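You operate a simulated robot arm through the tools that you are given. There is no shell and no other tool. Be economical: measure what you need, move in short steps, check, and stop when the job is done.

Carry out the task below with a simulated two-armed robot. There is one attempt and no reset: what you move stays moved.

TASK
Pick up the box from the top of the tube bench with one hand, pass it to the other hand and put it on the lower shelf over the tube bench. Set down upright: box.

Only the result counts: the job must be done as asked and must still hold three seconds after the hand-in. Knocking over, shifting, dropping, spilling or breaking anything else fails it.

THE ROBOT
Two 7-joint arms with two-finger parallel grippers on one trunk, on a base that drives. Base frame: it is fixed to the floor where the robot stands at the start and does not move with it; the origin is under the middle of the robot, x ahead of it, y to its left, z up; the surface under the hand at the start is at about z = 0.86. Units: m, degrees, N and s.
The left shoulder is at the start at [-0.109, 0.119, 0.729], the right one opposite. With the tool pointing down near the work surface each hand reaches from about 0.1 to 0.52 m from the robot's upright axis, wherever it stands, measured 20 degrees to its own side. Places, roughly: lower shelf over the tube bench (148x26 cm) [0.42, -0.2, 1.3]. Payload 3.43 kg a hand.
The TCP of each hand is the grasp point between the finger pads, 0.03 m short of the fingertips. In the tool frame z runs along the fingers and y along their closing line. Largest opening 0.094 m; finger width 0.028, thickness 0.01; the body of the gripper, 0.05 by 0.096 m, starts 0.055 m behind the TCP.
Orientation is told as [roll, pitch, yaw] about the base's x, y, z axes, in that order, counted from this pose: with the fingers straight down and closing along the base's y, the tool's x points along the base's -x, its y along +y and its z along -z.

THE INTERFACE
- The arms move only by the tool jog_arm. It takes "left_plan", "right_plan" or both (then of equal length, played together; a hand with none holds still); each is a list of rows, each a list of 3 entries, a list of its own where there are three numbers: the shift along the tool's x, y, z in units of 25 mm (1.0 is 25 mm), then the turn, a rotation vector about the tool's x, y, z in units of 8 degrees (1.0 is 8 degrees), then the closure, from 0 (fully open) to 1 (shut). In form: [[[dx, dy, dz], [wx, wy, wz], fingers], ...]. A call has 1 to 12 rows; each row shifts and turns the commanded pose from where the row before left it, along the tool's axes as they then stand. A call with a number of a shift or a turn outside -1 to 1 is refused whole. Each row takes 0.2 s and may step no farther than 0.05 m and 8.6 degrees from the row before; otherwise, or with a gripper value out of range, the whole call is refused. A pose out of reach is approached as far as the arm can. The call stops where the force on the tool passes 40 N (or 10 N more than at its start, if that is more) or the arm is blocked; 0.2 s more then pass. The fingers move at their own pace (about 0.153 m/s each) and stop on an object; they squeeze with about 39 N. The grip force told is the motor's: it shows also when the fingers shut on nothing. Time passes only in rows, and 0.2 s behind the last, so rows that do not move let the fingers close. The reply holds the time, the measured pose of the TCP, the force on the tool along the base axes, the opening and the grip force, in the units named above and with some noise, with the torque about the TCP (base axes, N m) and any sound that the robot's microphone picked up.
- Cameras (640 x 400 px; columns grow to the right, rows downward): "scene" is now at [0.0582, 0.01, 1.4508]; the picture's right is [0.17, -0.99, 0.00], its down [-0.63, -0.11, -0.77] and it looks along [0.76, 0.13, -0.64] (base axes); focal length 214 px, centre (320, 200). "left" rides on the left gripper at [0.076, -0.014, -0.102] in its tool frame; the picture's right is [0.18, 0.98, 0.00], its down [-0.75, 0.14, -0.64] and it looks along [-0.63, 0.12, 0.77] (tool axes); focal length 243 px, centre (320, 200). "right" rides on the right gripper at [0.076, 0.014, -0.102] in its tool frame; the picture's right is [-0.18, 0.98, 0.00], its down [-0.75, -0.14, -0.64] and it looks along [-0.63, -0.12, 0.77] (tool axes); focal length 243 px, centre (320, 200). There is no depth. A picture from a camera that has moved, and an enlarged one, comes with that camera's place and axes in the base frame and with its lens. The place of the scene camera against the robot may be out by one fixed shift of up to 0.012 m in any direction.
- get_image(camera): a new picture of that camera. It takes no simulated time.
- move_column(by): slides the trunk up (or, below 0, down) by that many m; the arms and the scene camera ride with it, the base frame stays. It gives what a move gives, with no picture.
- steer(legs): drives the robot by 1 to 6 legs, each [ahead, left, turn to the left] in m, m and degrees, along the robot's own axes; the way and the turn of a leg run together, so that a leg with both is an arc; at most 1.5 m and 180 degrees a leg. The arms and the cameras ride along, it lands a little off, and it stops where it bumps. It gives what a move gives.
- turn_head(pan, tilt): turns the head with the scene camera to pan (to the left, within 143 degrees either way) and tilt (down, from -29 to 69), counted from straight ahead of the robot. It gives what a move gives.
- enlarge(camera, box): a new picture of the part [left, top, right, bottom] of that camera's present view, enlarged. It takes no simulated time.
- close_job(): hands the job in; it is judged then, once.

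Go step by step. Nothing tells you exact positions but the pictures and the camera data: compare them with the known pose of the tool, close in by small moves and look again before you grip or let go. The budget is 120 turns and 108 pictures, counting those below and the enlarged ones. Unless the task says otherwise, let go and move clear before handing in, and close with one line.

The tools are called after "Request:" as name(argument=value, ...) on one line, values as JSON. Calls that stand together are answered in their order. jog_arm: Moves the arms, as the interface text tells. Its arguments: {"type":"object","properties":{"left_plan":{"type":"array","items":{"type":"array"}},"right_plan":{"type":"array","items":{"type":"array"}}},"required":[]} The other tools are called the same way: move_column (by) slides the trunk up or down; steer (legs) drives the base; turn_head (pan, tilt) turns the head that bears the scene camera; get_image (camera) takes a picture; enlarge (camera, box) takes an enlarged picture of a part of a camera's view; close_job () hands the job in.

At the start:

```text
time_s: 0.0
left_tcp_pos: [0.2975, 0.0104, 0.9995]
left_orientation: [0.1, 0.0, 0.0]
left_ft_force: [0.1, -0.7, 0.7]
left_torque: [0.03, 0.01, -0.02]
left_grip_width: 0.094
left_finger_force: 0.1
right_tcp_pos: [0.2825, -0.2302, 1.0001]
right_orientation: [0.0, -0.1, -0.1]
right_ft_force: [0.1, 0.9, -0.1]
right_torque: [0.04, 0.01, 0.02]
right_grip_width: 0.094
right_finger_force: 0.0
trunk travel left (down, up): [-0.15, 0.185]
robot x, y, heading: [-0.0013, 0.0038, -0.0]
head pan, tilt: [9.8, 39.6]
```

scene: 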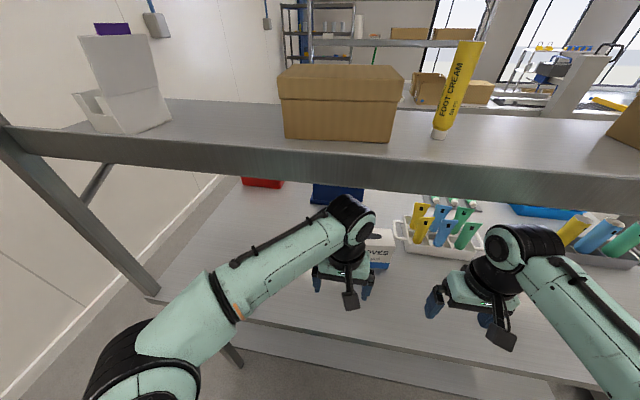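
right: 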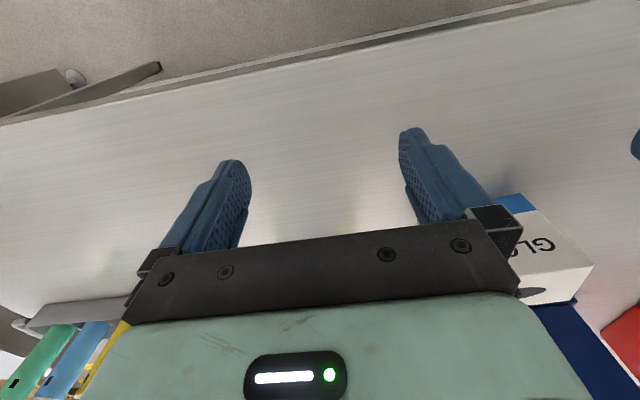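
left: 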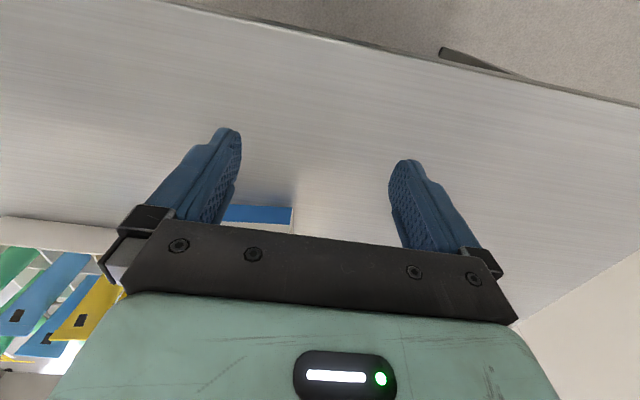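

I see a white/blue GLOVES box on the bench just beyond and between the two grippers, and the shelf above with a carton and a cream tube on it. I'll look closer to locate the box.

Request:
enlarge(camera="scene", box=[300, 180, 460, 300])

Request:
enlarge(camera="right", box=[440, 120, 640, 300])

Request:
turn_head(pan=0, tilt=10)

Request:
get_image(camera="scene")

```text
3.33 times, centred on (380, 240) of scene
camera zoom: at [0.0582, 0.01, 1.4508], right [0.17, -0.99, 0.0], down [-0.63, -0.11, -0.77], along [0.76, 0.13, -0.64], focal length 715 px, centre (120, 67)
```

zoom: 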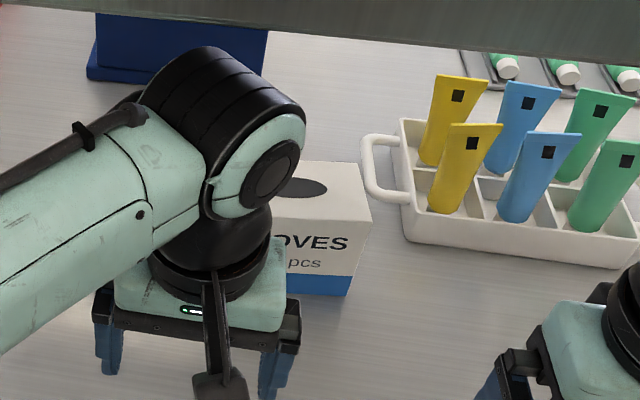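

```text
2.22 times, centred on (540, 210) of right
camera zoom: at [0.2053, -0.2155, 1.103], right [0.18, 0.98, 0.0], down [0.75, -0.14, 0.64], along [0.63, -0.12, -0.77], focal length 539 px, centre (-169, 178)
```

zoom: 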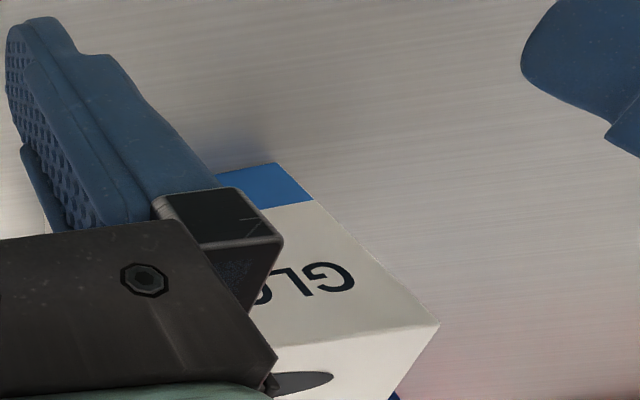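

```text
time_s: 0.9
left_tcp_pos: [0.2981, 0.0093, 1.0005]
left_orientation: [0.0, 0.1, 0.0]
left_ft_force: [-0.9, -0.1, -0.1]
left_torque: [0.02, 0.01, -0.02]
left_grip_width: 0.094
left_finger_force: 0.0
right_tcp_pos: [0.2819, -0.2293, 0.9998]
right_orientation: [0.0, -0.1, -0.1]
right_ft_force: [-0.1, -0.1, 0.3]
right_torque: [0.01, 0.0, -0.01]
right_grip_width: 0.094
right_finger_force: 0.2
trunk travel left (down, up): [-0.15, 0.185]
robot x, y, heading: [-0.0042, -0.0016, 0.2]
head pan, tilt: [0.0, 10.0]
```

```text
102 pictures are left
camera scene: at [0.0672, -0.0046, 1.4979], right [0.0, -1.0, 0.0], down [-0.17, 0.0, -0.98], along [0.98, 0.0, -0.17], focal length 214 px, centre (320, 200)
```

scene: 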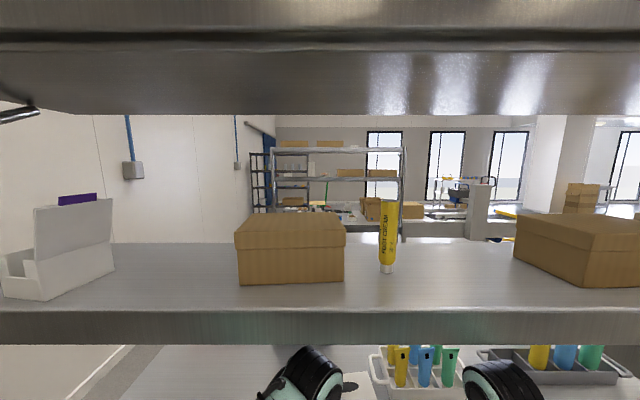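

The shelf has free spans left of the carton and right of the cream tube; an upper shelf sits about 0.28 m above it. I'll move the left hand aside to see the glove box fully.

Request:
jog_arm(left_plan=[[[0.5, 1, 0], [0, 0, 0], 0], [[0.5, 1, 0], [0, 0, 0], 0], [[0.5, 1, 0], [0, 0, 0], 0], [[0.5, 1, 0], [0, 0, 0], 0], [[0.5, 1, 0], [0, 0, 0], 0], [[0, 1, 0], [0, 0, 0], 0]])

Request:
turn_head(pan=0, tilt=48)

Request:
get_image(camera="scene")

Request:
get_image(camera="left")

```text
time_s: 2.3
left_tcp_pos: [0.2345, 0.1605, 0.9995]
left_orientation: [0.0, -0.1, 0.0]
left_ft_force: [-0.6, -0.4, -0.4]
left_torque: [0.0, -0.01, 0.02]
left_grip_width: 0.0938
left_finger_force: 0.0
right_tcp_pos: [0.2815, -0.2296, 1.0004]
right_orientation: [-0.1, 0.0, 0.1]
right_ft_force: [0.0, -0.2, 0.1]
right_torque: [0.0, 0.01, 0.0]
right_grip_width: 0.0939
right_finger_force: 0.0
trunk travel left (down, up): [-0.15, 0.185]
robot x, y, heading: [0.0003, -0.0023, 0.2]
head pan, tilt: [0.0, 10.0]
```

```text
time_s: 3.4
left_tcp_pos: [0.2339, 0.1594, 0.9993]
left_orientation: [0.0, 0.0, 0.1]
left_ft_force: [0.4, -1.0, 0.8]
left_torque: [0.01, 0.02, -0.02]
left_grip_width: 0.0943
left_finger_force: 0.0
right_tcp_pos: [0.2819, -0.2293, 1.0004]
right_orientation: [0.0, 0.1, 0.0]
right_ft_force: [-0.2, 0.4, 0.1]
right_torque: [0.03, -0.04, 0.0]
right_grip_width: 0.094
right_finger_force: 0.2
trunk travel left (down, up): [-0.15, 0.185]
robot x, y, heading: [-0.0018, 0.0018, 0.2]
head pan, tilt: [0.0, 48.0]
```

```text
101 pictures are left
camera scene: at [0.053, -0.0046, 1.4389], right [0.0, -1.0, 0.0], down [-0.74, 0.0, -0.67], along [0.67, 0.0, -0.74], focal length 214 px, centre (320, 200)
```

scene: 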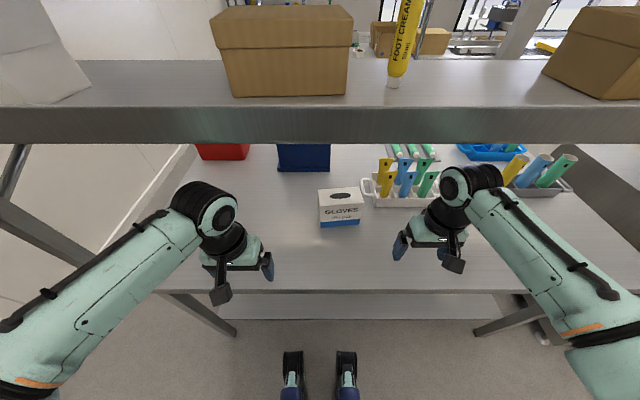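

```text
100 pictures are left
camera left: at [0.1588, 0.1441, 1.1034], right [-0.18, 0.98, 0.0], down [0.75, 0.14, 0.64], along [0.63, 0.12, -0.77], focal length 243 px, centre (320, 200)
```

left: 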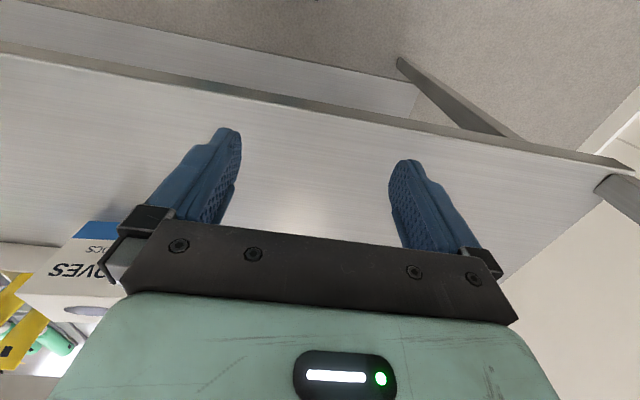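

Request:
enlarge(camera="scene", box=[290, 140, 450, 240])

```text
4.00 times, centred on (370, 190) of scene
camera zoom: at [0.053, -0.0046, 1.4389], right [0.0, -1.0, 0.0], down [-0.74, 0.0, -0.67], along [0.67, 0.0, -0.74], focal length 858 px, centre (120, 240)
```

zoom: 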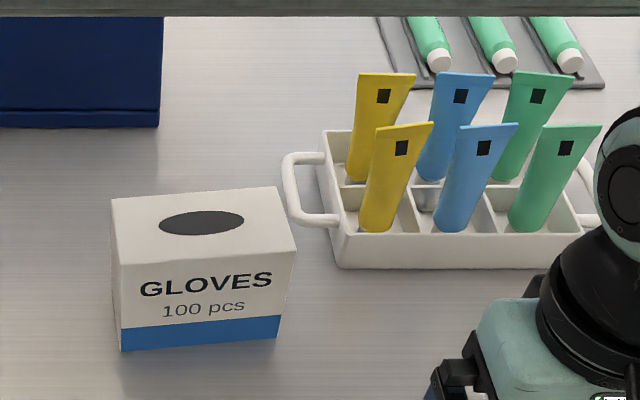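

The box measures about 0.128 (y) × 0.07 (x) × 0.107 m high, centred near (0.493, -0.066), turned about 6° left. Plan: the right hand grips it from above across its depth (yaw ≈ +96), the left takes its left end and sets it in the gap left of the carton. First I turn the right wrist.

Request:
jog_arm(right_plan=[[[0, 0, 0], [0, 0, -1], 0], [[0, 0, 0], [0, 0, -1], 0], [[0, 0, 0], [0, 0, -1], 0], [[0, 0, 0], [0, 0, -1], 0], [[0, 0, 0], [0, 0, -1], 0], [[0, 0, 0], [0, 0, -1], 0], [[0, 0, 0], [0, 0, -1], 0], [[0, 0, 0], [0, 0, -1], 0], [[0, 0, 0], [0, 0, -1], 0], [[0, 0, 0], [0, 0, -1], 0], [[0, 0, 0], [0, 0, -1], 0], [[0, 0, 0], [0, 0, -1], 0]])

Request:
get_image(camera="scene")

Request:
get_image(camera="right")

```text
time_s: 6.0
left_tcp_pos: [0.2343, 0.1602, 0.9996]
left_orientation: [-0.1, 0.1, 0.0]
left_ft_force: [0.6, 0.6, 0.5]
left_torque: [-0.02, -0.02, 0.03]
left_grip_width: 0.0941
left_finger_force: 0.1
right_tcp_pos: [0.2815, -0.2297, 0.9987]
right_orientation: [0.1, 0.1, 96.0]
right_ft_force: [-0.2, 1.0, -0.8]
right_torque: [0.0, -0.01, -0.02]
right_grip_width: 0.0939
right_finger_force: 0.1
trunk travel left (down, up): [-0.15, 0.185]
robot x, y, heading: [0.0026, 0.0011, -0.1]
head pan, tilt: [0.0, 48.0]
```

```text
98 pictures are left
camera scene: at [0.0529, -0.0046, 1.4388], right [0.0, -1.0, 0.0], down [-0.74, 0.0, -0.67], along [0.67, 0.0, -0.74], focal length 214 px, centre (320, 200)
```

scene: 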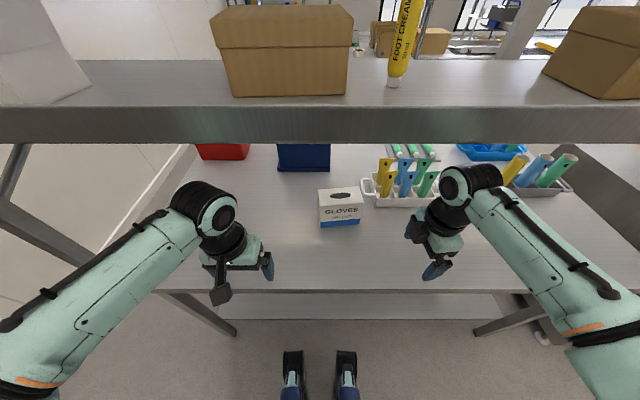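

```text
97 pictures are left
camera right: at [0.2759, -0.3069, 1.1031], right [-1.0, 0.08, 0.0], down [0.06, 0.76, 0.64], along [0.05, 0.64, -0.77], focal length 243 px, centre (320, 200)
```

right: 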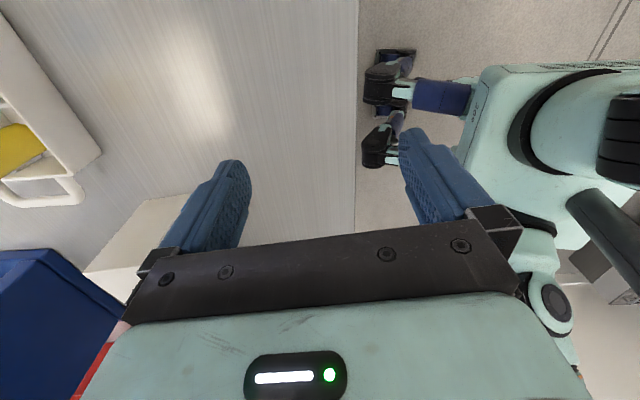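

The wrist turned fine. Now I bring the right hand in front of the box, raised, then partway forward.

Request:
jog_arm(right_plan=[[[-0.987, -0.104, -0.25], [0, 0, 0], 0], [[-0.987, -0.104, -0.25], [0, 0, 0], 0], [[-0.987, -0.104, -0.25], [0, 0, 0], 0], [[-0.987, -0.104, -0.25], [0, 0, 0], 0], [[-0.987, -0.104, -0.25], [0, 0, 0], 0], [[-0.987, -0.104, -0.25], [0, 0, 0], 0], [[0.1, -0.99, 0], [0, 0, 0], 0], [[0.1, -0.99, 0], [0, 0, 0], 0], [[0.1, -0.99, 0], [0, 0, 0], 0], [[0.1, -0.99, 0], [0, 0, 0], 0]])

Request:
get_image(camera="scene")

Request:
get_image(camera="right")

```text
time_s: 8.2
left_tcp_pos: [0.2348, 0.158, 0.9988]
left_orientation: [0.0, -0.1, 0.0]
left_ft_force: [0.1, 0.1, 0.6]
left_torque: [0.0, 0.04, 0.0]
left_grip_width: 0.0938
left_finger_force: 0.1
right_tcp_pos: [0.3832, -0.0785, 1.0351]
right_orientation: [0.0, 0.1, 96.0]
right_ft_force: [-0.5, 1.2, -0.3]
right_torque: [0.0, 0.02, 0.01]
right_grip_width: 0.0941
right_finger_force: 0.0
trunk travel left (down, up): [-0.15, 0.185]
robot x, y, heading: [0.0014, -0.0023, 0.1]
head pan, tilt: [0.0, 48.0]
```

```text
96 pictures are left
camera scene: at [0.0537, -0.0042, 1.4388], right [0.0, -1.0, 0.0], down [-0.74, 0.0, -0.67], along [0.67, 0.0, -0.74], focal length 214 px, centre (320, 200)
```

scene: 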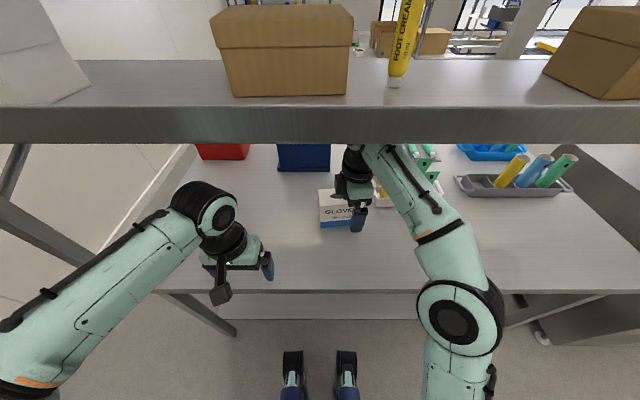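

```text
95 pictures are left
camera right: at [0.3761, -0.1559, 1.1394], right [-1.0, 0.08, 0.0], down [0.06, 0.76, 0.64], along [0.05, 0.64, -0.77], focal length 243 px, centre (320, 200)
```

right: 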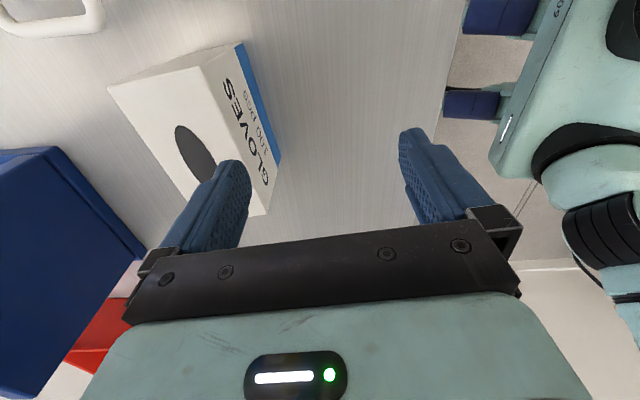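

The box shows well in the right camera; I enlarge to refine its corners.

Request:
enlarge(camera="right", box=[90, 20, 330, 170])

```text
2.67 times, centred on (210, 95) of right
camera zoom: at [0.3761, -0.1559, 1.1394], right [-1.0, 0.08, 0.0], down [0.06, 0.76, 0.64], along [0.05, 0.64, -0.77], focal length 647 px, centre (613, 480)
```

zoom: 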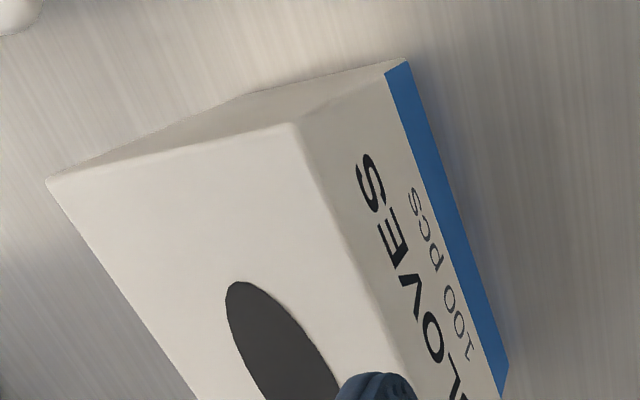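

Refined by the hand camera: box centre ≈ (0.480, -0.061), turned 6°, top at z ≈ 0.968. I move over it at height and check.

Request:
jog_arm(right_plan=[[[0.078, -0.98, 0], [0, 0, 0], 0], [[0.078, -0.98, 0], [0, 0, 0], 0], [[0.078, -0.98, 0], [0, 0, 0], 0], [[0.078, -0.98, 0], [0, 0, 0], 0]])

Request:
get_image(camera="right")

Request:
get_image(camera="scene")

```text
time_s: 9.2
left_tcp_pos: [0.2344, 0.1599, 0.9996]
left_orientation: [0.0, 0.1, 0.0]
left_ft_force: [-0.8, -0.5, 0.4]
left_torque: [-0.03, 0.01, -0.03]
left_grip_width: 0.0941
left_finger_force: 0.1
right_tcp_pos: [0.4076, -0.0777, 1.0368]
right_orientation: [0.2, 0.1, 96.0]
right_ft_force: [-0.6, 0.1, 0.2]
right_torque: [0.02, -0.01, -0.02]
right_grip_width: 0.094
right_finger_force: 0.1
right hand out of reach, approached as far as the arm can: row 2, 3, 4
trunk travel left (down, up): [-0.15, 0.185]
robot x, y, heading: [0.0012, 0.0011, -0.1]
head pan, tilt: [0.0, 48.0]
```

```text
93 pictures are left
camera right: at [0.4005, -0.155, 1.1396], right [-1.0, 0.08, 0.0], down [0.06, 0.77, 0.64], along [0.05, 0.64, -0.77], focal length 243 px, centre (320, 200)
```

right: 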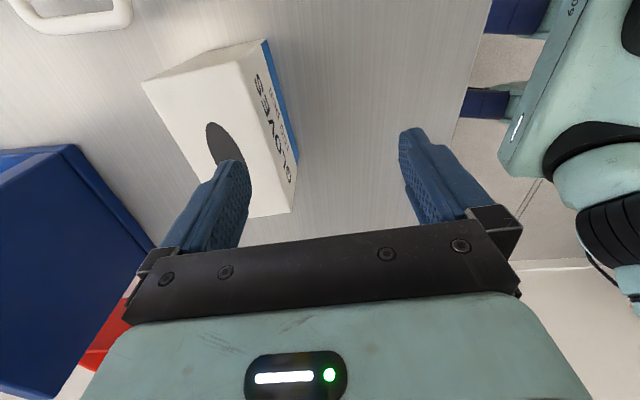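

```text
92 pictures are left
camera scene: at [0.054, -0.0046, 1.4387], right [0.0, -1.0, 0.0], down [-0.74, 0.0, -0.67], along [0.67, 0.0, -0.74], focal length 214 px, centre (320, 200)
```

scene: 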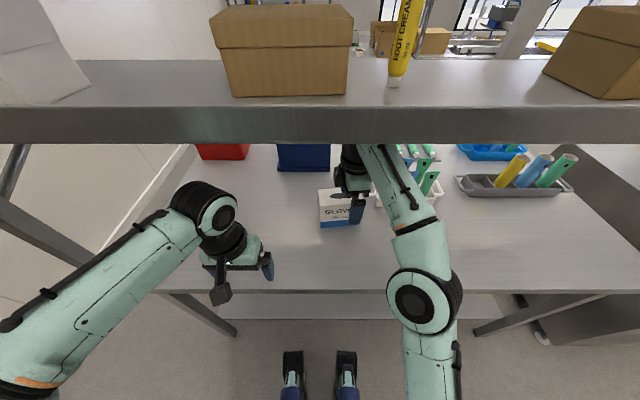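

The reach runs out at this height. I'll back off, lower both hands, then raise the trunk so the shoulder is nearer to hand height.

Request:
jog_arm(right_plan=[[[-0.084, 0.8, 0], [0, 0, 0], 0], [[-0.084, 0.8, 0], [0, 0, 0], 0], [[-0.084, 0.8, 0], [0, 0, 0], 0], [[-0.084, 0.8, 0], [0, 0, 0], 0]], left_plan=[[[0, 0, 0.8], [0, 0, 0], 0], [[0, 0, 0.8], [0, 0, 0], 0], [[0, 0, 0.8], [0, 0, 0], 0], [[0, 0, 0.8], [0, 0, 0], 0]])

```text
time_s: 10.2
left_tcp_pos: [0.2365, 0.1599, 0.9193]
left_orientation: [0.0, 0.1, 0.0]
left_ft_force: [0.3, 0.1, 0.5]
left_torque: [0.0, -0.03, -0.04]
left_grip_width: 0.0938
left_finger_force: 0.1
right_tcp_pos: [0.326, -0.079, 1.0356]
right_orientation: [0.2, 0.0, 96.1]
right_ft_force: [-0.1, -0.3, -0.1]
right_torque: [-0.01, -0.02, 0.0]
right_grip_width: 0.094
right_finger_force: 0.1
trunk travel left (down, up): [-0.15, 0.185]
robot x, y, heading: [-0.0014, 0.0006, 0.1]
head pan, tilt: [0.0, 48.0]
```

Calls start from the measured pose. Now I lower the right hand 0.1 m and raise the trunk 0.09 m.

Request:
jog_arm(right_plan=[[[0, 0, 1], [0, 0, 0], 0], [[0, 0, 1], [0, 0, 0], 0], [[0, 0, 1], [0, 0, 0], 0], [[0, 0, 1], [0, 0, 0], 0]])

Request:
move_column(by=0.09)

Request:
jog_arm(right_plan=[[[0.081, -0.97, 0], [0, 0, 0], 0], [[0.081, -0.97, 0], [0, 0, 0], 0], [[0.081, -0.97, 0], [0, 0, 0], 0], [[0.081, -0.97, 0], [0, 0, 0], 0]])

Request:
get_image(camera="right")

Request:
get_image(camera="scene")

```text
time_s: 11.2
left_tcp_pos: [0.2335, 0.1581, 0.9201]
left_orientation: [0.1, 0.0, 0.1]
left_ft_force: [0.7, -0.5, 0.2]
left_torque: [0.03, -0.02, 0.01]
left_grip_width: 0.0938
left_finger_force: 0.1
right_tcp_pos: [0.3272, -0.078, 0.9375]
right_orientation: [0.0, 0.1, 96.0]
right_ft_force: [0.2, 0.4, -0.4]
right_torque: [-0.03, 0.01, 0.01]
right_grip_width: 0.0939
right_finger_force: 0.0
trunk travel left (down, up): [-0.15, 0.185]
robot x, y, heading: [0.0012, -0.0039, 0.1]
head pan, tilt: [0.0, 48.0]
```

```text
time_s: 12.4
left_tcp_pos: [0.2351, 0.1605, 1.0103]
left_orientation: [0.0, 0.0, 0.0]
left_ft_force: [0.4, -0.6, 0.7]
left_torque: [0.0, -0.05, 0.02]
left_grip_width: 0.0938
left_finger_force: 0.1
right_tcp_pos: [0.3245, -0.0792, 1.0274]
right_orientation: [-0.1, 0.0, 96.1]
right_ft_force: [0.8, -0.1, 0.1]
right_torque: [0.04, -0.06, 0.01]
right_grip_width: 0.0941
right_finger_force: 0.1
trunk travel left (down, up): [-0.24, 0.095]
robot x, y, heading: [0.0002, 0.0003, 0.0]
head pan, tilt: [0.0, 48.0]
```

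```text
time_s: 13.4
left_tcp_pos: [0.2343, 0.1606, 1.0092]
left_orientation: [0.0, -0.1, 0.1]
left_ft_force: [-0.1, 1.1, 1.1]
left_torque: [-0.03, 0.0, -0.03]
left_grip_width: 0.0939
left_finger_force: 0.0
right_tcp_pos: [0.4226, -0.078, 1.0291]
right_orientation: [0.0, 0.0, 96.1]
right_ft_force: [1.1, -1.3, -0.2]
right_torque: [0.03, 0.01, 0.05]
right_grip_width: 0.094
right_finger_force: 0.1
trunk travel left (down, up): [-0.24, 0.095]
robot x, y, heading: [0.0057, -0.001, -0.2]
head pan, tilt: [0.0, 48.0]
```

```text
91 pictures are left
camera right: at [0.4161, -0.1552, 1.1317], right [-1.0, 0.08, 0.0], down [0.06, 0.76, 0.64], along [0.05, 0.64, -0.77], focal length 243 px, centre (320, 200)
```

right: 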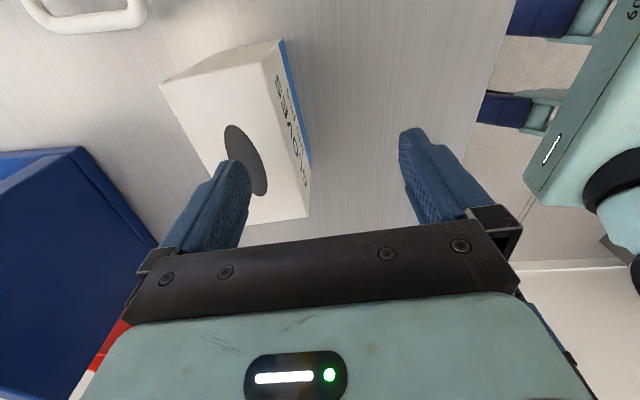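

```text
90 pictures are left
camera scene: at [0.0462, -0.0044, 1.5265], right [0.0, -1.0, 0.0], down [-0.74, 0.0, -0.67], along [0.67, 0.0, -0.74], focal length 214 px, centre (320, 200)
```

scene: 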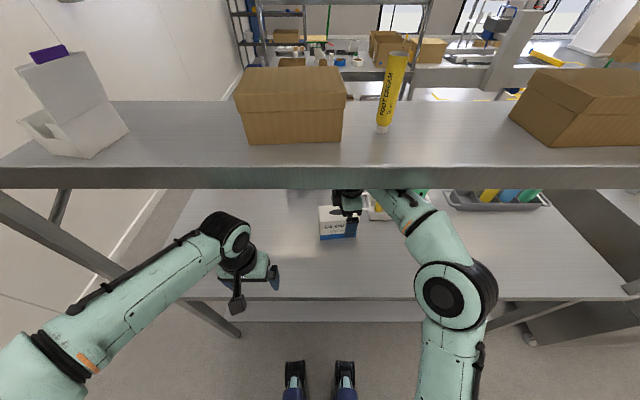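

Reach is better now. I continue to above the box.

Request:
jog_arm(right_plan=[[[0.056, -0.785, 0], [0, 0, 0], 0], [[0.056, -0.785, 0], [0, 0, 0], 0], [[0.056, -0.785, 0], [0, 0, 0], 0]])

Request:
get_image(camera="right")

```text
time_s: 14.2
left_tcp_pos: [0.2359, 0.1605, 1.0092]
left_orientation: [0.0, 0.1, -0.1]
left_ft_force: [-0.8, 0.4, -0.6]
left_torque: [-0.01, 0.03, -0.03]
left_grip_width: 0.0941
left_finger_force: 0.0
right_tcp_pos: [0.4821, -0.0761, 1.0245]
right_orientation: [0.1, 0.1, 96.0]
right_ft_force: [-0.8, -0.9, -0.3]
right_torque: [0.0, -0.01, -0.02]
right_grip_width: 0.0942
right_finger_force: 0.1
trunk travel left (down, up): [-0.24, 0.095]
robot x, y, heading: [0.0003, 0.0006, -0.1]
head pan, tilt: [0.0, 48.0]
```

```text
89 pictures are left
camera right: at [0.4749, -0.1534, 1.1288], right [-1.0, 0.08, 0.0], down [0.06, 0.77, 0.64], along [0.05, 0.64, -0.77], focal length 243 px, centre (320, 200)
```

right: 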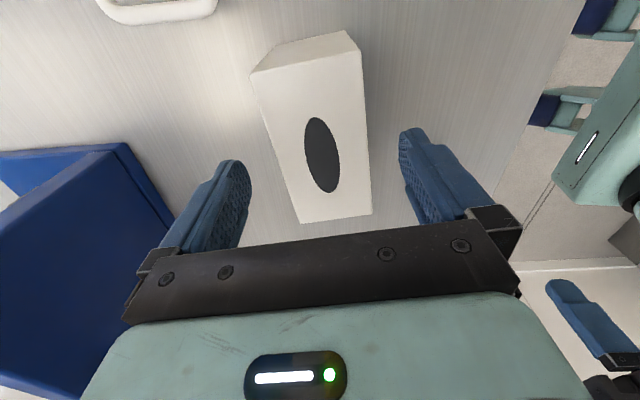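

Box centre confirmed at (0.481, -0.061); the hand is well aligned. Descending to grip height.

Request:
jog_arm(right_plan=[[[0, 0, 0.75], [0, 0, 0], 0], [[0, 0, 0.75], [0, 0, 0], 0], [[0, 0, 0.75], [0, 0, 0], 0], [[0, 0, 0.75], [0, 0, 0], 0], [[0, 0, 0.75], [0, 0, 0], 0]])

Request:
get_image(camera="right")

```text
time_s: 15.4
left_tcp_pos: [0.2358, 0.1607, 1.0096]
left_orientation: [0.0, 0.0, 0.0]
left_ft_force: [0.4, 0.1, -0.1]
left_torque: [0.01, 0.01, -0.04]
left_grip_width: 0.0938
left_finger_force: 0.0
right_tcp_pos: [0.4813, -0.0745, 0.9338]
right_orientation: [-0.1, 0.0, 96.0]
right_ft_force: [0.1, 0.1, 0.4]
right_torque: [-0.02, 0.03, -0.01]
right_grip_width: 0.0939
right_finger_force: 0.0
trunk travel left (down, up): [-0.24, 0.095]
robot x, y, heading: [0.0008, 0.0013, 0.0]
head pan, tilt: [0.0, 48.0]
```

```text
88 pictures are left
camera right: at [0.4753, -0.1527, 1.0364], right [-1.0, 0.08, 0.0], down [0.06, 0.76, 0.64], along [0.05, 0.64, -0.77], focal length 243 px, centre (320, 200)
```

right: 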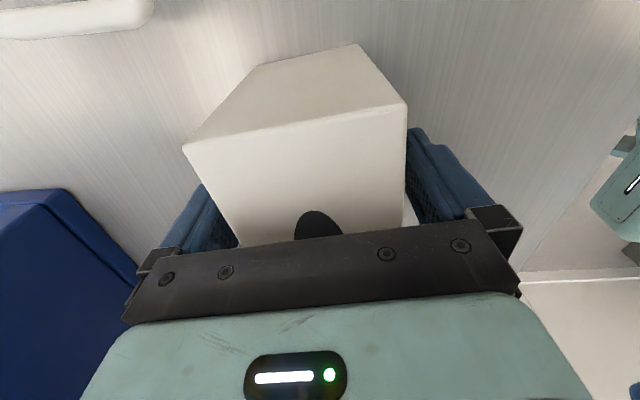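

The fingers straddle the box with room on both sides; I close.

Request:
jog_arm(right_plan=[[[0, 0, 0], [0, 0, 0], 0.5], [[0, 0, 0], [0, 0, 0], 1], [[0, 0, 0], [0, 0, 0], 1], [[0, 0, 0], [0, 0, 0], 1]])

Request:
jog_arm(right_plan=[[[0, 0, -0.5], [0, 0, 0], 1], [[0, 0, -0.5], [0, 0, 0], 1], [[0, 0, -0.5], [0, 0, 0], 1]])

Request:
get_image(camera="right")

```text
time_s: 16.4
left_tcp_pos: [0.2342, 0.1599, 1.0101]
left_orientation: [-0.1, 0.1, 0.0]
left_ft_force: [-0.3, -0.8, 0.9]
left_torque: [-0.01, 0.0, 0.03]
left_grip_width: 0.094
left_finger_force: 0.0
right_tcp_pos: [0.4811, -0.0764, 0.9328]
right_orientation: [0.0, 0.0, 96.0]
right_ft_force: [-0.1, 0.0, -0.3]
right_torque: [0.01, -0.03, -0.02]
right_grip_width: 0.0721
right_finger_force: 38.6
trunk travel left (down, up): [-0.24, 0.095]
robot x, y, heading: [0.0013, -0.0013, -0.1]
head pan, tilt: [0.0, 48.0]
```

```text
time_s: 17.2
left_tcp_pos: [0.2349, 0.1603, 1.0104]
left_orientation: [0.1, 0.0, 0.1]
left_ft_force: [0.0, 0.0, 0.3]
left_torque: [-0.01, -0.01, -0.05]
left_grip_width: 0.0938
left_finger_force: 0.0
right_tcp_pos: [0.4805, -0.0745, 0.9709]
right_orientation: [0.0, 0.0, 96.1]
right_ft_force: [-0.3, -0.2, -3.3]
right_torque: [-0.04, 0.0, -0.05]
right_grip_width: 0.0724
right_finger_force: 39.0
trunk travel left (down, up): [-0.24, 0.095]
robot x, y, heading: [-0.0014, -0.0016, 0.1]
head pan, tilt: [0.0, 48.0]
```

```text
87 pictures are left
camera right: at [0.4747, -0.1527, 1.0743], right [-1.0, 0.08, 0.0], down [0.06, 0.76, 0.64], along [0.05, 0.64, -0.77], focal length 243 px, centre (320, 200)
```

right: 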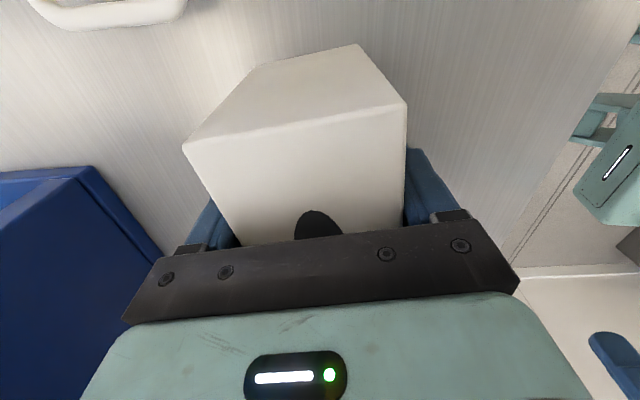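

The box is held (≈0.33 kg). I retract it from under the shelf toward the robot.

Request:
jog_arm(right_plan=[[[-0.1, 0.955, -0.1], [0, 0, 0], 1], [[-0.1, 0.955, -0.1], [0, 0, 0], 1], [[-0.1, 0.955, -0.1], [0, 0, 0], 1], [[-0.1, 0.955, -0.2], [0, 0, 0], 1], [[-0.1, 0.955, -0.2], [0, 0, 0], 1], [[-0.1, 0.955, -0.2], [0, 0, 0], 1], [[-0.1, 0.955, -0.2], [0, 0, 0], 1], [[-0.1, 0.955, -0.2], [0, 0, 0], 1], [[-0.1, 0.955, -0.2], [0, 0, 0], 1], [[-0.1, 0.955, -0.2], [0, 0, 0], 1]])

Request:
get_image(camera="scene")

```text
time_s: 19.4
left_tcp_pos: [0.2353, 0.1622, 1.0102]
left_orientation: [0.0, 0.1, 0.0]
left_ft_force: [-0.2, -0.7, -0.3]
left_torque: [0.02, 0.01, 0.04]
left_grip_width: 0.094
left_finger_force: 0.1
right_tcp_pos: [0.2402, -0.0749, 1.0122]
right_orientation: [0.0, 0.0, 96.0]
right_ft_force: [0.3, -0.4, -2.3]
right_torque: [-0.04, 0.02, 0.02]
right_grip_width: 0.0722
right_finger_force: 39.5
trunk travel left (down, up): [-0.24, 0.095]
robot x, y, heading: [-0.0009, -0.0014, -0.2]
head pan, tilt: [0.0, 48.0]
```

```text
86 pictures are left
camera scene: at [0.0449, -0.0047, 1.5265], right [0.0, -1.0, 0.0], down [-0.74, 0.0, -0.67], along [0.67, 0.0, -0.74], focal length 214 px, centre (320, 200)
```

scene: 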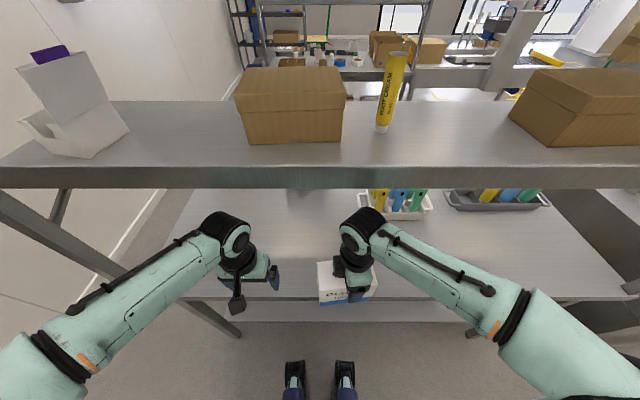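

To have free room for the handover I back the robot 0.3 m away from the bench.

Request:
steer(legs=[[-0.3, 0, 0]])

```text
time_s: 21.5
left_tcp_pos: [-0.0681, 0.1607, 1.0096]
left_orientation: [0.0, -0.1, 0.0]
left_ft_force: [0.2, 0.2, 0.5]
left_torque: [0.03, -0.01, 0.01]
left_grip_width: 0.0939
left_finger_force: 0.1
right_tcp_pos: [-0.0605, -0.0739, 1.0122]
right_orientation: [0.1, 0.0, 96.0]
right_ft_force: [-0.6, 0.3, -3.2]
right_torque: [-0.02, -0.03, 0.01]
right_grip_width: 0.0723
right_finger_force: 38.8
trunk travel left (down, up): [-0.24, 0.095]
robot x, y, heading: [-0.3029, -0.0022, 0.2]
head pan, tilt: [0.0, 48.0]
```

Now I turn the left hand to point 20° below horizontal, then swing it to point right-forward.

Request:
jog_arm(left_plan=[[[0, 0, 0], [0, -0.972, 0], 0], [[0, 0, 0], [0, -0.972, 0], 0], [[0, 0, 0], [0, -0.972, 0], 0], [[0, 0, 0], [0, -0.972, 0], 0], [[0, 0, 0], [0, -0.972, 0], 0], [[0, 0, 0], [0, -0.972, 0], 0], [[0, 0, 0], [0, -0.972, 0], 0], [[0, 0, 0], [0, -0.972, 0], 0], [[0, 0, 0], [0, -0.972, 0], 0]])

Request:
get_image(camera="scene")

```text
time_s: 23.5
left_tcp_pos: [-0.012, 0.1529, 1.0735]
left_orientation: [0.2, -69.9, 0.0]
left_ft_force: [0.8, -0.5, -0.1]
left_torque: [-0.03, 0.03, 0.0]
left_grip_width: 0.0938
left_finger_force: 0.1
left hand out of reach, approached as far as the arm can: row 7, 8, 9
right_tcp_pos: [-0.0603, -0.0755, 1.0118]
right_orientation: [0.0, 0.1, 96.0]
right_ft_force: [-0.2, -0.2, -3.0]
right_torque: [-0.05, -0.03, 0.02]
right_grip_width: 0.0721
right_finger_force: 38.9
trunk travel left (down, up): [-0.24, 0.095]
robot x, y, heading: [-0.3016, -0.0021, -0.0]
head pan, tilt: [0.0, 48.0]
```

```text
85 pictures are left
camera scene: at [-0.2558, -0.0057, 1.5264], right [0.0, -1.0, 0.0], down [-0.74, 0.0, -0.67], along [0.67, 0.0, -0.74], focal length 214 px, centre (320, 200)
```

scene: 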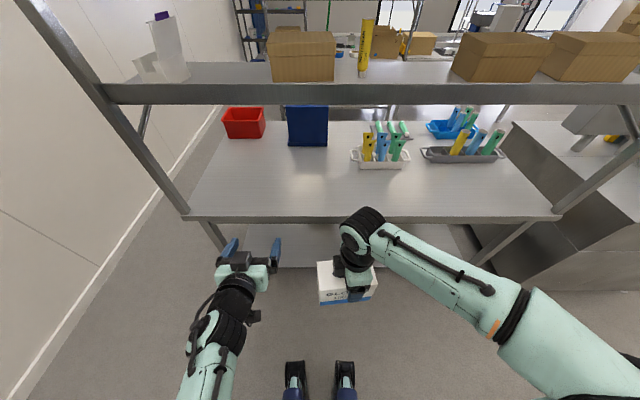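

The arm folded up to its limit but oriented right. Now swing the left hand's yaw by −60°.

Request:
jog_arm(left_plan=[[[0, 0, 0.5], [0.881, 0, 0.321], 0], [[0, 0, 0.5], [0.881, 0, 0.321], 0], [[0, 0, 0], [0.881, 0, 0.321], 0], [[0, 0, 0], [0.881, 0, 0.321], 0], [[0, 0, 0], [0.881, 0, 0.321], 0], [[0, 0, 0], [0.881, 0, 0.321], 0], [[0, 0, 0], [0.881, 0, 0.321], 0], [[0, 0, 0], [0.881, 0, 0.321], 0]])

Request:
get_image(camera="scene")

```text
time_s: 25.3
left_tcp_pos: [0.0109, 0.1534, 1.0623]
left_orientation: [-0.2, -69.9, -60.1]
left_ft_force: [-0.1, -1.2, -0.5]
left_torque: [0.01, -0.01, 0.0]
left_grip_width: 0.094
left_finger_force: 0.1
right_tcp_pos: [-0.0598, -0.0745, 1.0117]
right_orientation: [-0.1, 0.0, 96.1]
right_ft_force: [0.2, 0.5, -2.9]
right_torque: [-0.09, 0.0, -0.01]
right_grip_width: 0.0722
right_finger_force: 38.9
trunk travel left (down, up): [-0.24, 0.095]
robot x, y, heading: [-0.3044, 0.003, 0.1]
head pan, tilt: [0.0, 48.0]
```

```text
84 pictures are left
camera scene: at [-0.2558, -0.0045, 1.5264], right [0.0, -1.0, 0.0], down [-0.74, 0.0, -0.67], along [0.67, 0.0, -0.74], focal length 214 px, centre (320, 200)
```

scene: 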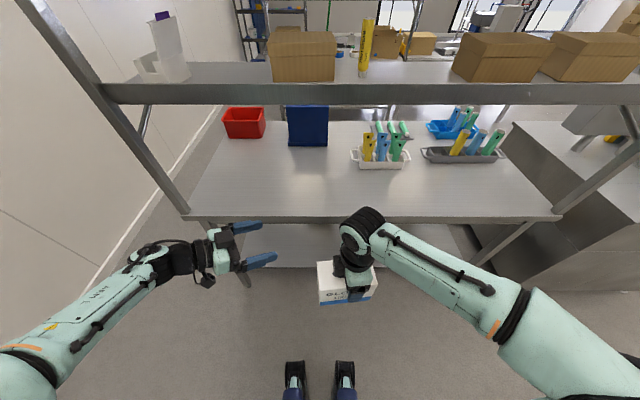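

Left orientation works. Now move the right hand with the box forward and turn it to yaw 120 so the box's long axis lines up with the left fingers.

Request:
jog_arm(right_plan=[[[0.1, -0.97, -0.4], [0, 0, 0], 1], [[0.1, -0.97, -0.4], [0, 0, 0], 1], [[0.1, -0.97, -0.4], [0, 0, 0], 1], [[0.1, -0.97, -0.4], [0, 0, 0], 1], [[0, 0, 0], [0, 0, -0.75], 1], [[0, 0, 0], [0, 0, -0.75], 1], [[0, 0, 0], [0, 0, -0.75], 1], [[0, 0, 0], [0, 0, -0.75], 1]])

Request:
get_image(camera="left")

Request:
get_image(camera="scene")

```text
time_s: 27.1
left_tcp_pos: [0.0104, 0.1529, 1.064]
left_orientation: [0.2, -70.0, -60.1]
left_ft_force: [0.9, 0.4, 0.5]
left_torque: [0.0, 0.01, -0.01]
left_grip_width: 0.094
left_finger_force: 0.1
right_tcp_pos: [0.0369, -0.0748, 1.0526]
right_orientation: [0.0, -0.1, 120.2]
right_ft_force: [-0.4, 0.6, -3.5]
right_torque: [-0.04, -0.02, 0.01]
right_grip_width: 0.072
right_finger_force: 38.9
trunk travel left (down, up): [-0.24, 0.095]
robot x, y, heading: [-0.3045, 0.0028, -0.2]
head pan, tilt: [0.0, 48.0]
```

```text
83 pictures are left
camera left: at [-0.0632, 0.2509, 1.0286], right [0.82, 0.55, -0.17], down [-0.05, 0.37, 0.93], along [0.57, -0.75, 0.33], focal length 243 px, centre (320, 200)
```

left: 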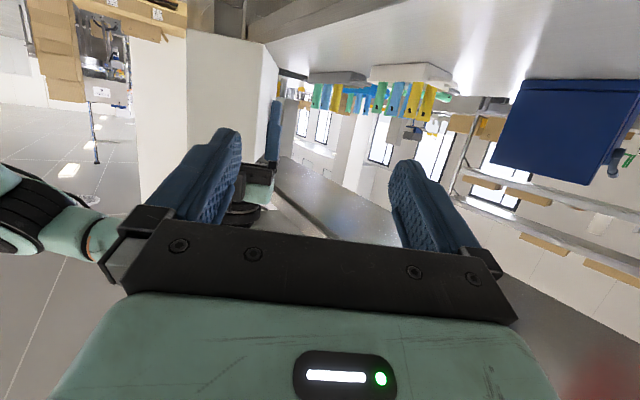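

```text
82 pictures are left
camera scene: at [-0.2564, -0.0047, 1.5265], right [0.0, -1.0, 0.0], down [-0.74, 0.0, -0.67], along [0.67, 0.0, -0.74], focal length 214 px, centre (320, 200)
```

scene: 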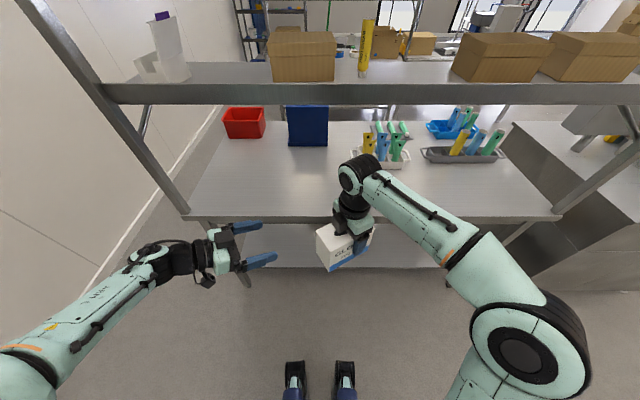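

Box left end should be near (-0.003, -0.006) in line with direction (0.5, -0.87). I move the left hand to a standoff in line with it.

Request:
jog_arm(left_plan=[[[0.159, -0.908, 0.626], [0, 0, 0], 0], [[0.159, -0.908, 0.626], [0, 0, 0], 0], [[0.159, -0.908, 0.626], [0, 0, 0], 0], [[0.159, -0.908, 0.626], [0, 0, 0], 0]])

Request:
get_image(camera="left")

Request:
get_image(camera="scene")

Request:
get_image(camera="right")

```text
time_s: 28.1
left_tcp_pos: [-0.0428, 0.0594, 1.0288]
left_orientation: [0.3, -70.0, -60.2]
left_ft_force: [-0.2, -0.3, -0.6]
left_torque: [0.01, 0.04, 0.0]
left_grip_width: 0.0943
left_finger_force: 0.0
right_tcp_pos: [0.0373, -0.0748, 1.0517]
right_orientation: [0.0, -0.1, 120.0]
right_ft_force: [0.0, 0.3, -2.8]
right_torque: [0.01, -0.01, 0.0]
right_grip_width: 0.0721
right_finger_force: 38.6
trunk travel left (down, up): [-0.24, 0.095]
robot x, y, heading: [-0.3043, -0.0022, -0.1]
head pan, tilt: [0.0, 48.0]
```

```text
81 pictures are left
camera left: at [-0.1151, 0.1578, 0.993], right [0.82, 0.55, -0.17], down [-0.05, 0.37, 0.93], along [0.57, -0.75, 0.33], focal length 243 px, centre (320, 200)
```

left: 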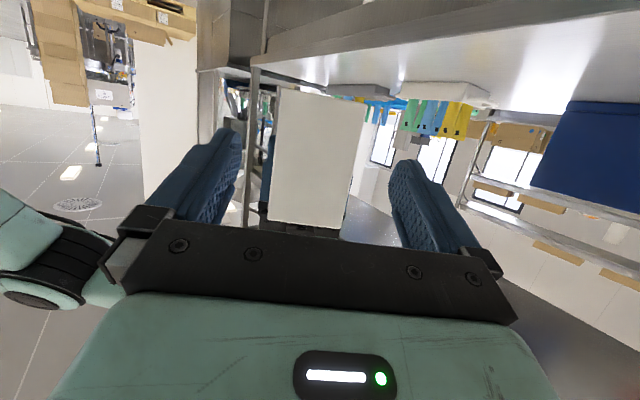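

```text
80 pictures are left
camera scene: at [-0.2565, -0.0049, 1.5265], right [0.0, -1.0, 0.0], down [-0.74, 0.0, -0.67], along [0.67, 0.0, -0.74], focal length 214 px, centre (320, 200)
```

scene: 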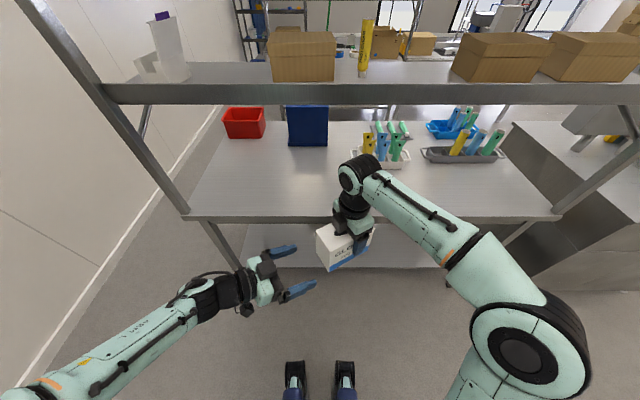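

```text
79 pictures are left
camera right: at [0.0625, -0.1478, 1.1549], right [-0.94, -0.33, 0.0], down [-0.25, 0.72, 0.64], along [-0.21, 0.61, -0.77], focal length 243 px, centre (320, 200)
```

right: 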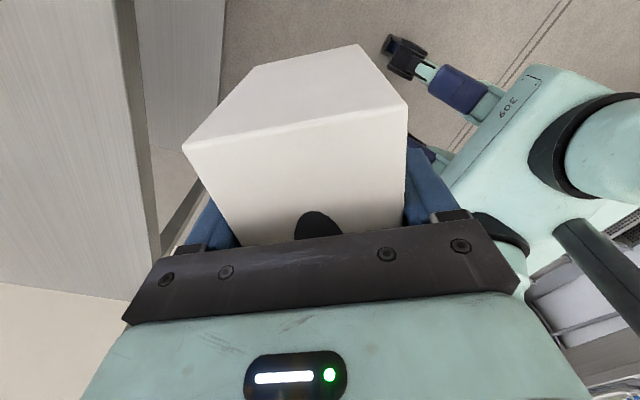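

The box end face appears centred between the left fingers. I approach horizontally, first 60 %.

Request:
jog_arm(left_plan=[[[-0.256, 0.018, 0.752], [0, 0, 0], 0], [[-0.256, 0.018, 0.752], [0, 0, 0], 0], [[-0.256, 0.018, 0.752], [0, 0, 0], 0]])

Request:
get_image(camera="left")

Request:
enlarge(camera="scene", box=[240, 190, 400, 290])

```text
time_s: 28.9
left_tcp_pos: [-0.0123, 0.012, 1.0259]
left_orientation: [0.2, -70.0, -60.1]
left_ft_force: [0.3, 0.6, -1.3]
left_torque: [-0.02, -0.01, -0.03]
left_grip_width: 0.0941
left_finger_force: 0.0
right_tcp_pos: [0.0371, -0.0742, 1.0517]
right_orientation: [0.1, 0.0, 120.0]
right_ft_force: [-0.4, -0.7, -1.8]
right_torque: [-0.04, -0.06, 0.0]
right_grip_width: 0.0722
right_finger_force: 39.5
trunk travel left (down, up): [-0.24, 0.095]
robot x, y, heading: [-0.3027, -0.0019, -0.1]
head pan, tilt: [0.0, 48.0]
```

```text
78 pictures are left
camera left: at [-0.0848, 0.1083, 0.9902], right [0.82, 0.55, -0.17], down [-0.05, 0.37, 0.93], along [0.57, -0.75, 0.33], focal length 243 px, centre (320, 200)
```

left: 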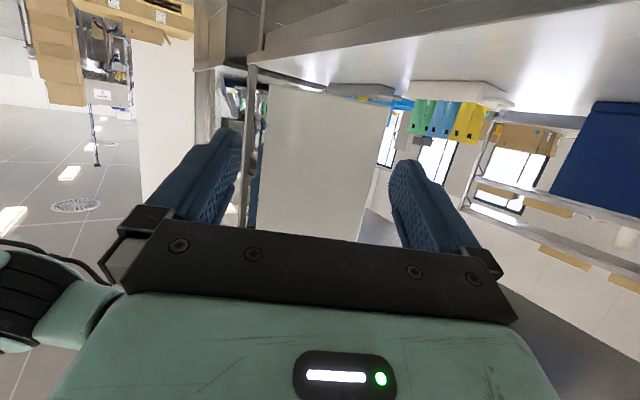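

```text
4.00 times, centred on (320, 240) of scene
camera zoom: at [-0.2559, -0.005, 1.5264], right [0.0, -1.0, 0.0], down [-0.74, 0.0, -0.67], along [0.67, 0.0, -0.74], focal length 858 px, centre (320, 40)
```

zoom: 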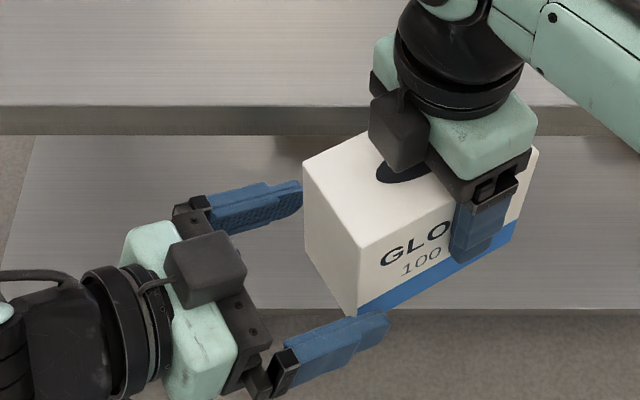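

The fingertips just straddle the end face, with the near-side gap slightly smaller; I shift 3.5 mm to centre and finish the approach.

Request:
jog_arm(left_plan=[[[0, 0.15, 0], [0, 0, 0], 0], [[-0.256, 0.0, 0.752], [0, 0, 0], 0], [[-0.256, 0.0, 0.752], [0, 0, 0], 0]])

Request:
get_image(camera="left")

Request:
enlarge(camera="scene", box=[240, 190, 400, 290])

```text
time_s: 29.7
left_tcp_pos: [0.0131, -0.0222, 1.0256]
left_orientation: [0.0, -70.1, -60.0]
left_ft_force: [0.7, 0.2, -0.6]
left_torque: [0.03, 0.01, 0.0]
left_grip_width: 0.0939
left_finger_force: 0.1
right_tcp_pos: [0.0366, -0.0746, 1.0516]
right_orientation: [0.0, 0.0, 120.0]
right_ft_force: [0.9, 0.2, -2.6]
right_torque: [-0.04, -0.03, -0.02]
right_grip_width: 0.0721
right_finger_force: 38.9
trunk travel left (down, up): [-0.24, 0.095]
robot x, y, heading: [-0.3042, -0.003, -0.1]
head pan, tilt: [0.0, 48.0]
```

```text
76 pictures are left
camera left: at [-0.0608, 0.0758, 0.9902], right [0.82, 0.55, -0.17], down [-0.05, 0.37, 0.93], along [0.57, -0.75, 0.33], focal length 243 px, centre (320, 200)
```

left: 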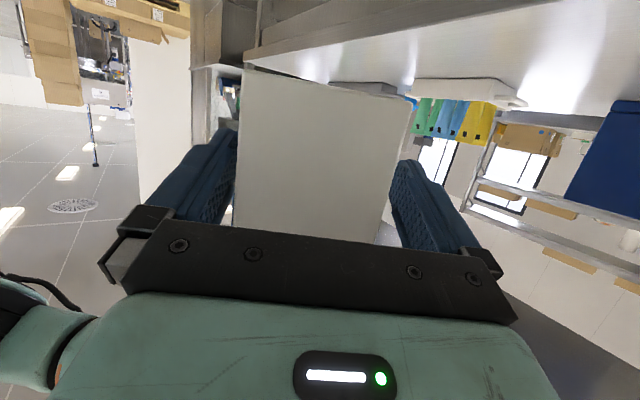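

```text
4.00 times, centred on (320, 240) of scene
camera zoom: at [-0.2561, -0.0049, 1.5264], right [0.0, -1.0, 0.0], down [-0.74, 0.0, -0.67], along [0.67, 0.0, -0.74], focal length 858 px, centre (320, 40)
```

zoom: 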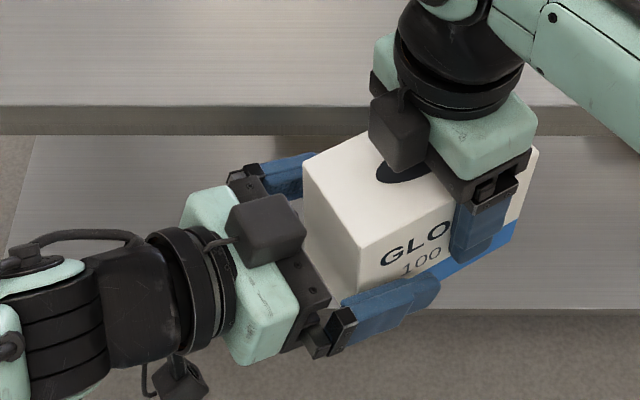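

Both fingers bracket the box's left end. Closing the left hand gradually.

Request:
jog_arm(left_plan=[[[0, 0, 0], [0, 0, 0], 0.15], [[0, 0, 0], [0, 0, 0], 0.2], [[0, 0, 0], [0, 0, 0], 0.25], [[0, 0, 0], [0, 0, 0], 0.5], [[0, 0, 0], [0, 0, 0], 1], [[0, 0, 0], [0, 0, 0], 1]])

Request:
enlarge(camera="scene", box=[240, 190, 400, 290])

```text
time_s: 31.1
left_tcp_pos: [0.0096, -0.0225, 1.0265]
left_orientation: [0.4, -70.0, -60.7]
left_ft_force: [-28.7, -8.7, 0.1]
left_torque: [0.22, -0.91, -0.45]
left_grip_width: 0.0723
left_finger_force: 39.4
right_tcp_pos: [0.0395, -0.0732, 1.0521]
right_orientation: [-0.3, 0.0, 119.8]
right_ft_force: [29.2, 8.6, -1.4]
right_torque: [-0.01, 0.2, -1.23]
right_grip_width: 0.072
right_finger_force: 39.0
trunk travel left (down, up): [-0.24, 0.095]
robot x, y, heading: [-0.3045, -0.0017, 0.1]
head pan, tilt: [0.0, 48.0]
```

```text
4.00 times, centred on (320, 240) of scene
camera zoom: at [-0.2564, -0.0047, 1.5265], right [0.0, -1.0, 0.0], down [-0.74, 0.0, -0.67], along [0.67, 0.0, -0.74], focal length 858 px, centre (320, 40)
```

zoom: 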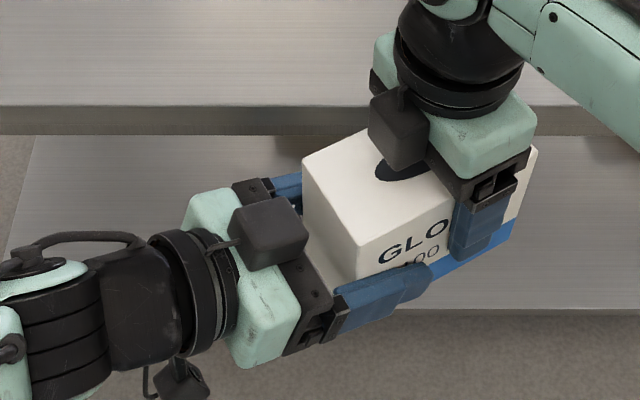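

Gripped, but the hands push against each other (~30 N) from a few mm misalignment. I relieve by moving the left slightly along −y of its tool.

Request:
jog_arm(left_plan=[[[0, -0.08, 0], [0, 0, 0], 1], [[0, 0, 0], [0, 0, 0], 1]])

```text
time_s: 31.7
left_tcp_pos: [0.0092, -0.0233, 1.0268]
left_orientation: [0.0, -69.9, -60.2]
left_ft_force: [-24.4, -6.7, 0.0]
left_torque: [0.14, -0.4, -0.82]
left_grip_width: 0.0725
left_finger_force: 38.4
right_tcp_pos: [0.038, -0.0742, 1.052]
right_orientation: [-0.3, 0.0, 120.1]
right_ft_force: [23.8, 6.4, -1.3]
right_torque: [0.03, -0.16, -0.59]
right_grip_width: 0.0722
right_finger_force: 39.2
trunk travel left (down, up): [-0.24, 0.095]
robot x, y, heading: [-0.3063, -0.0012, 0.0]
head pan, tilt: [0.0, 48.0]
```

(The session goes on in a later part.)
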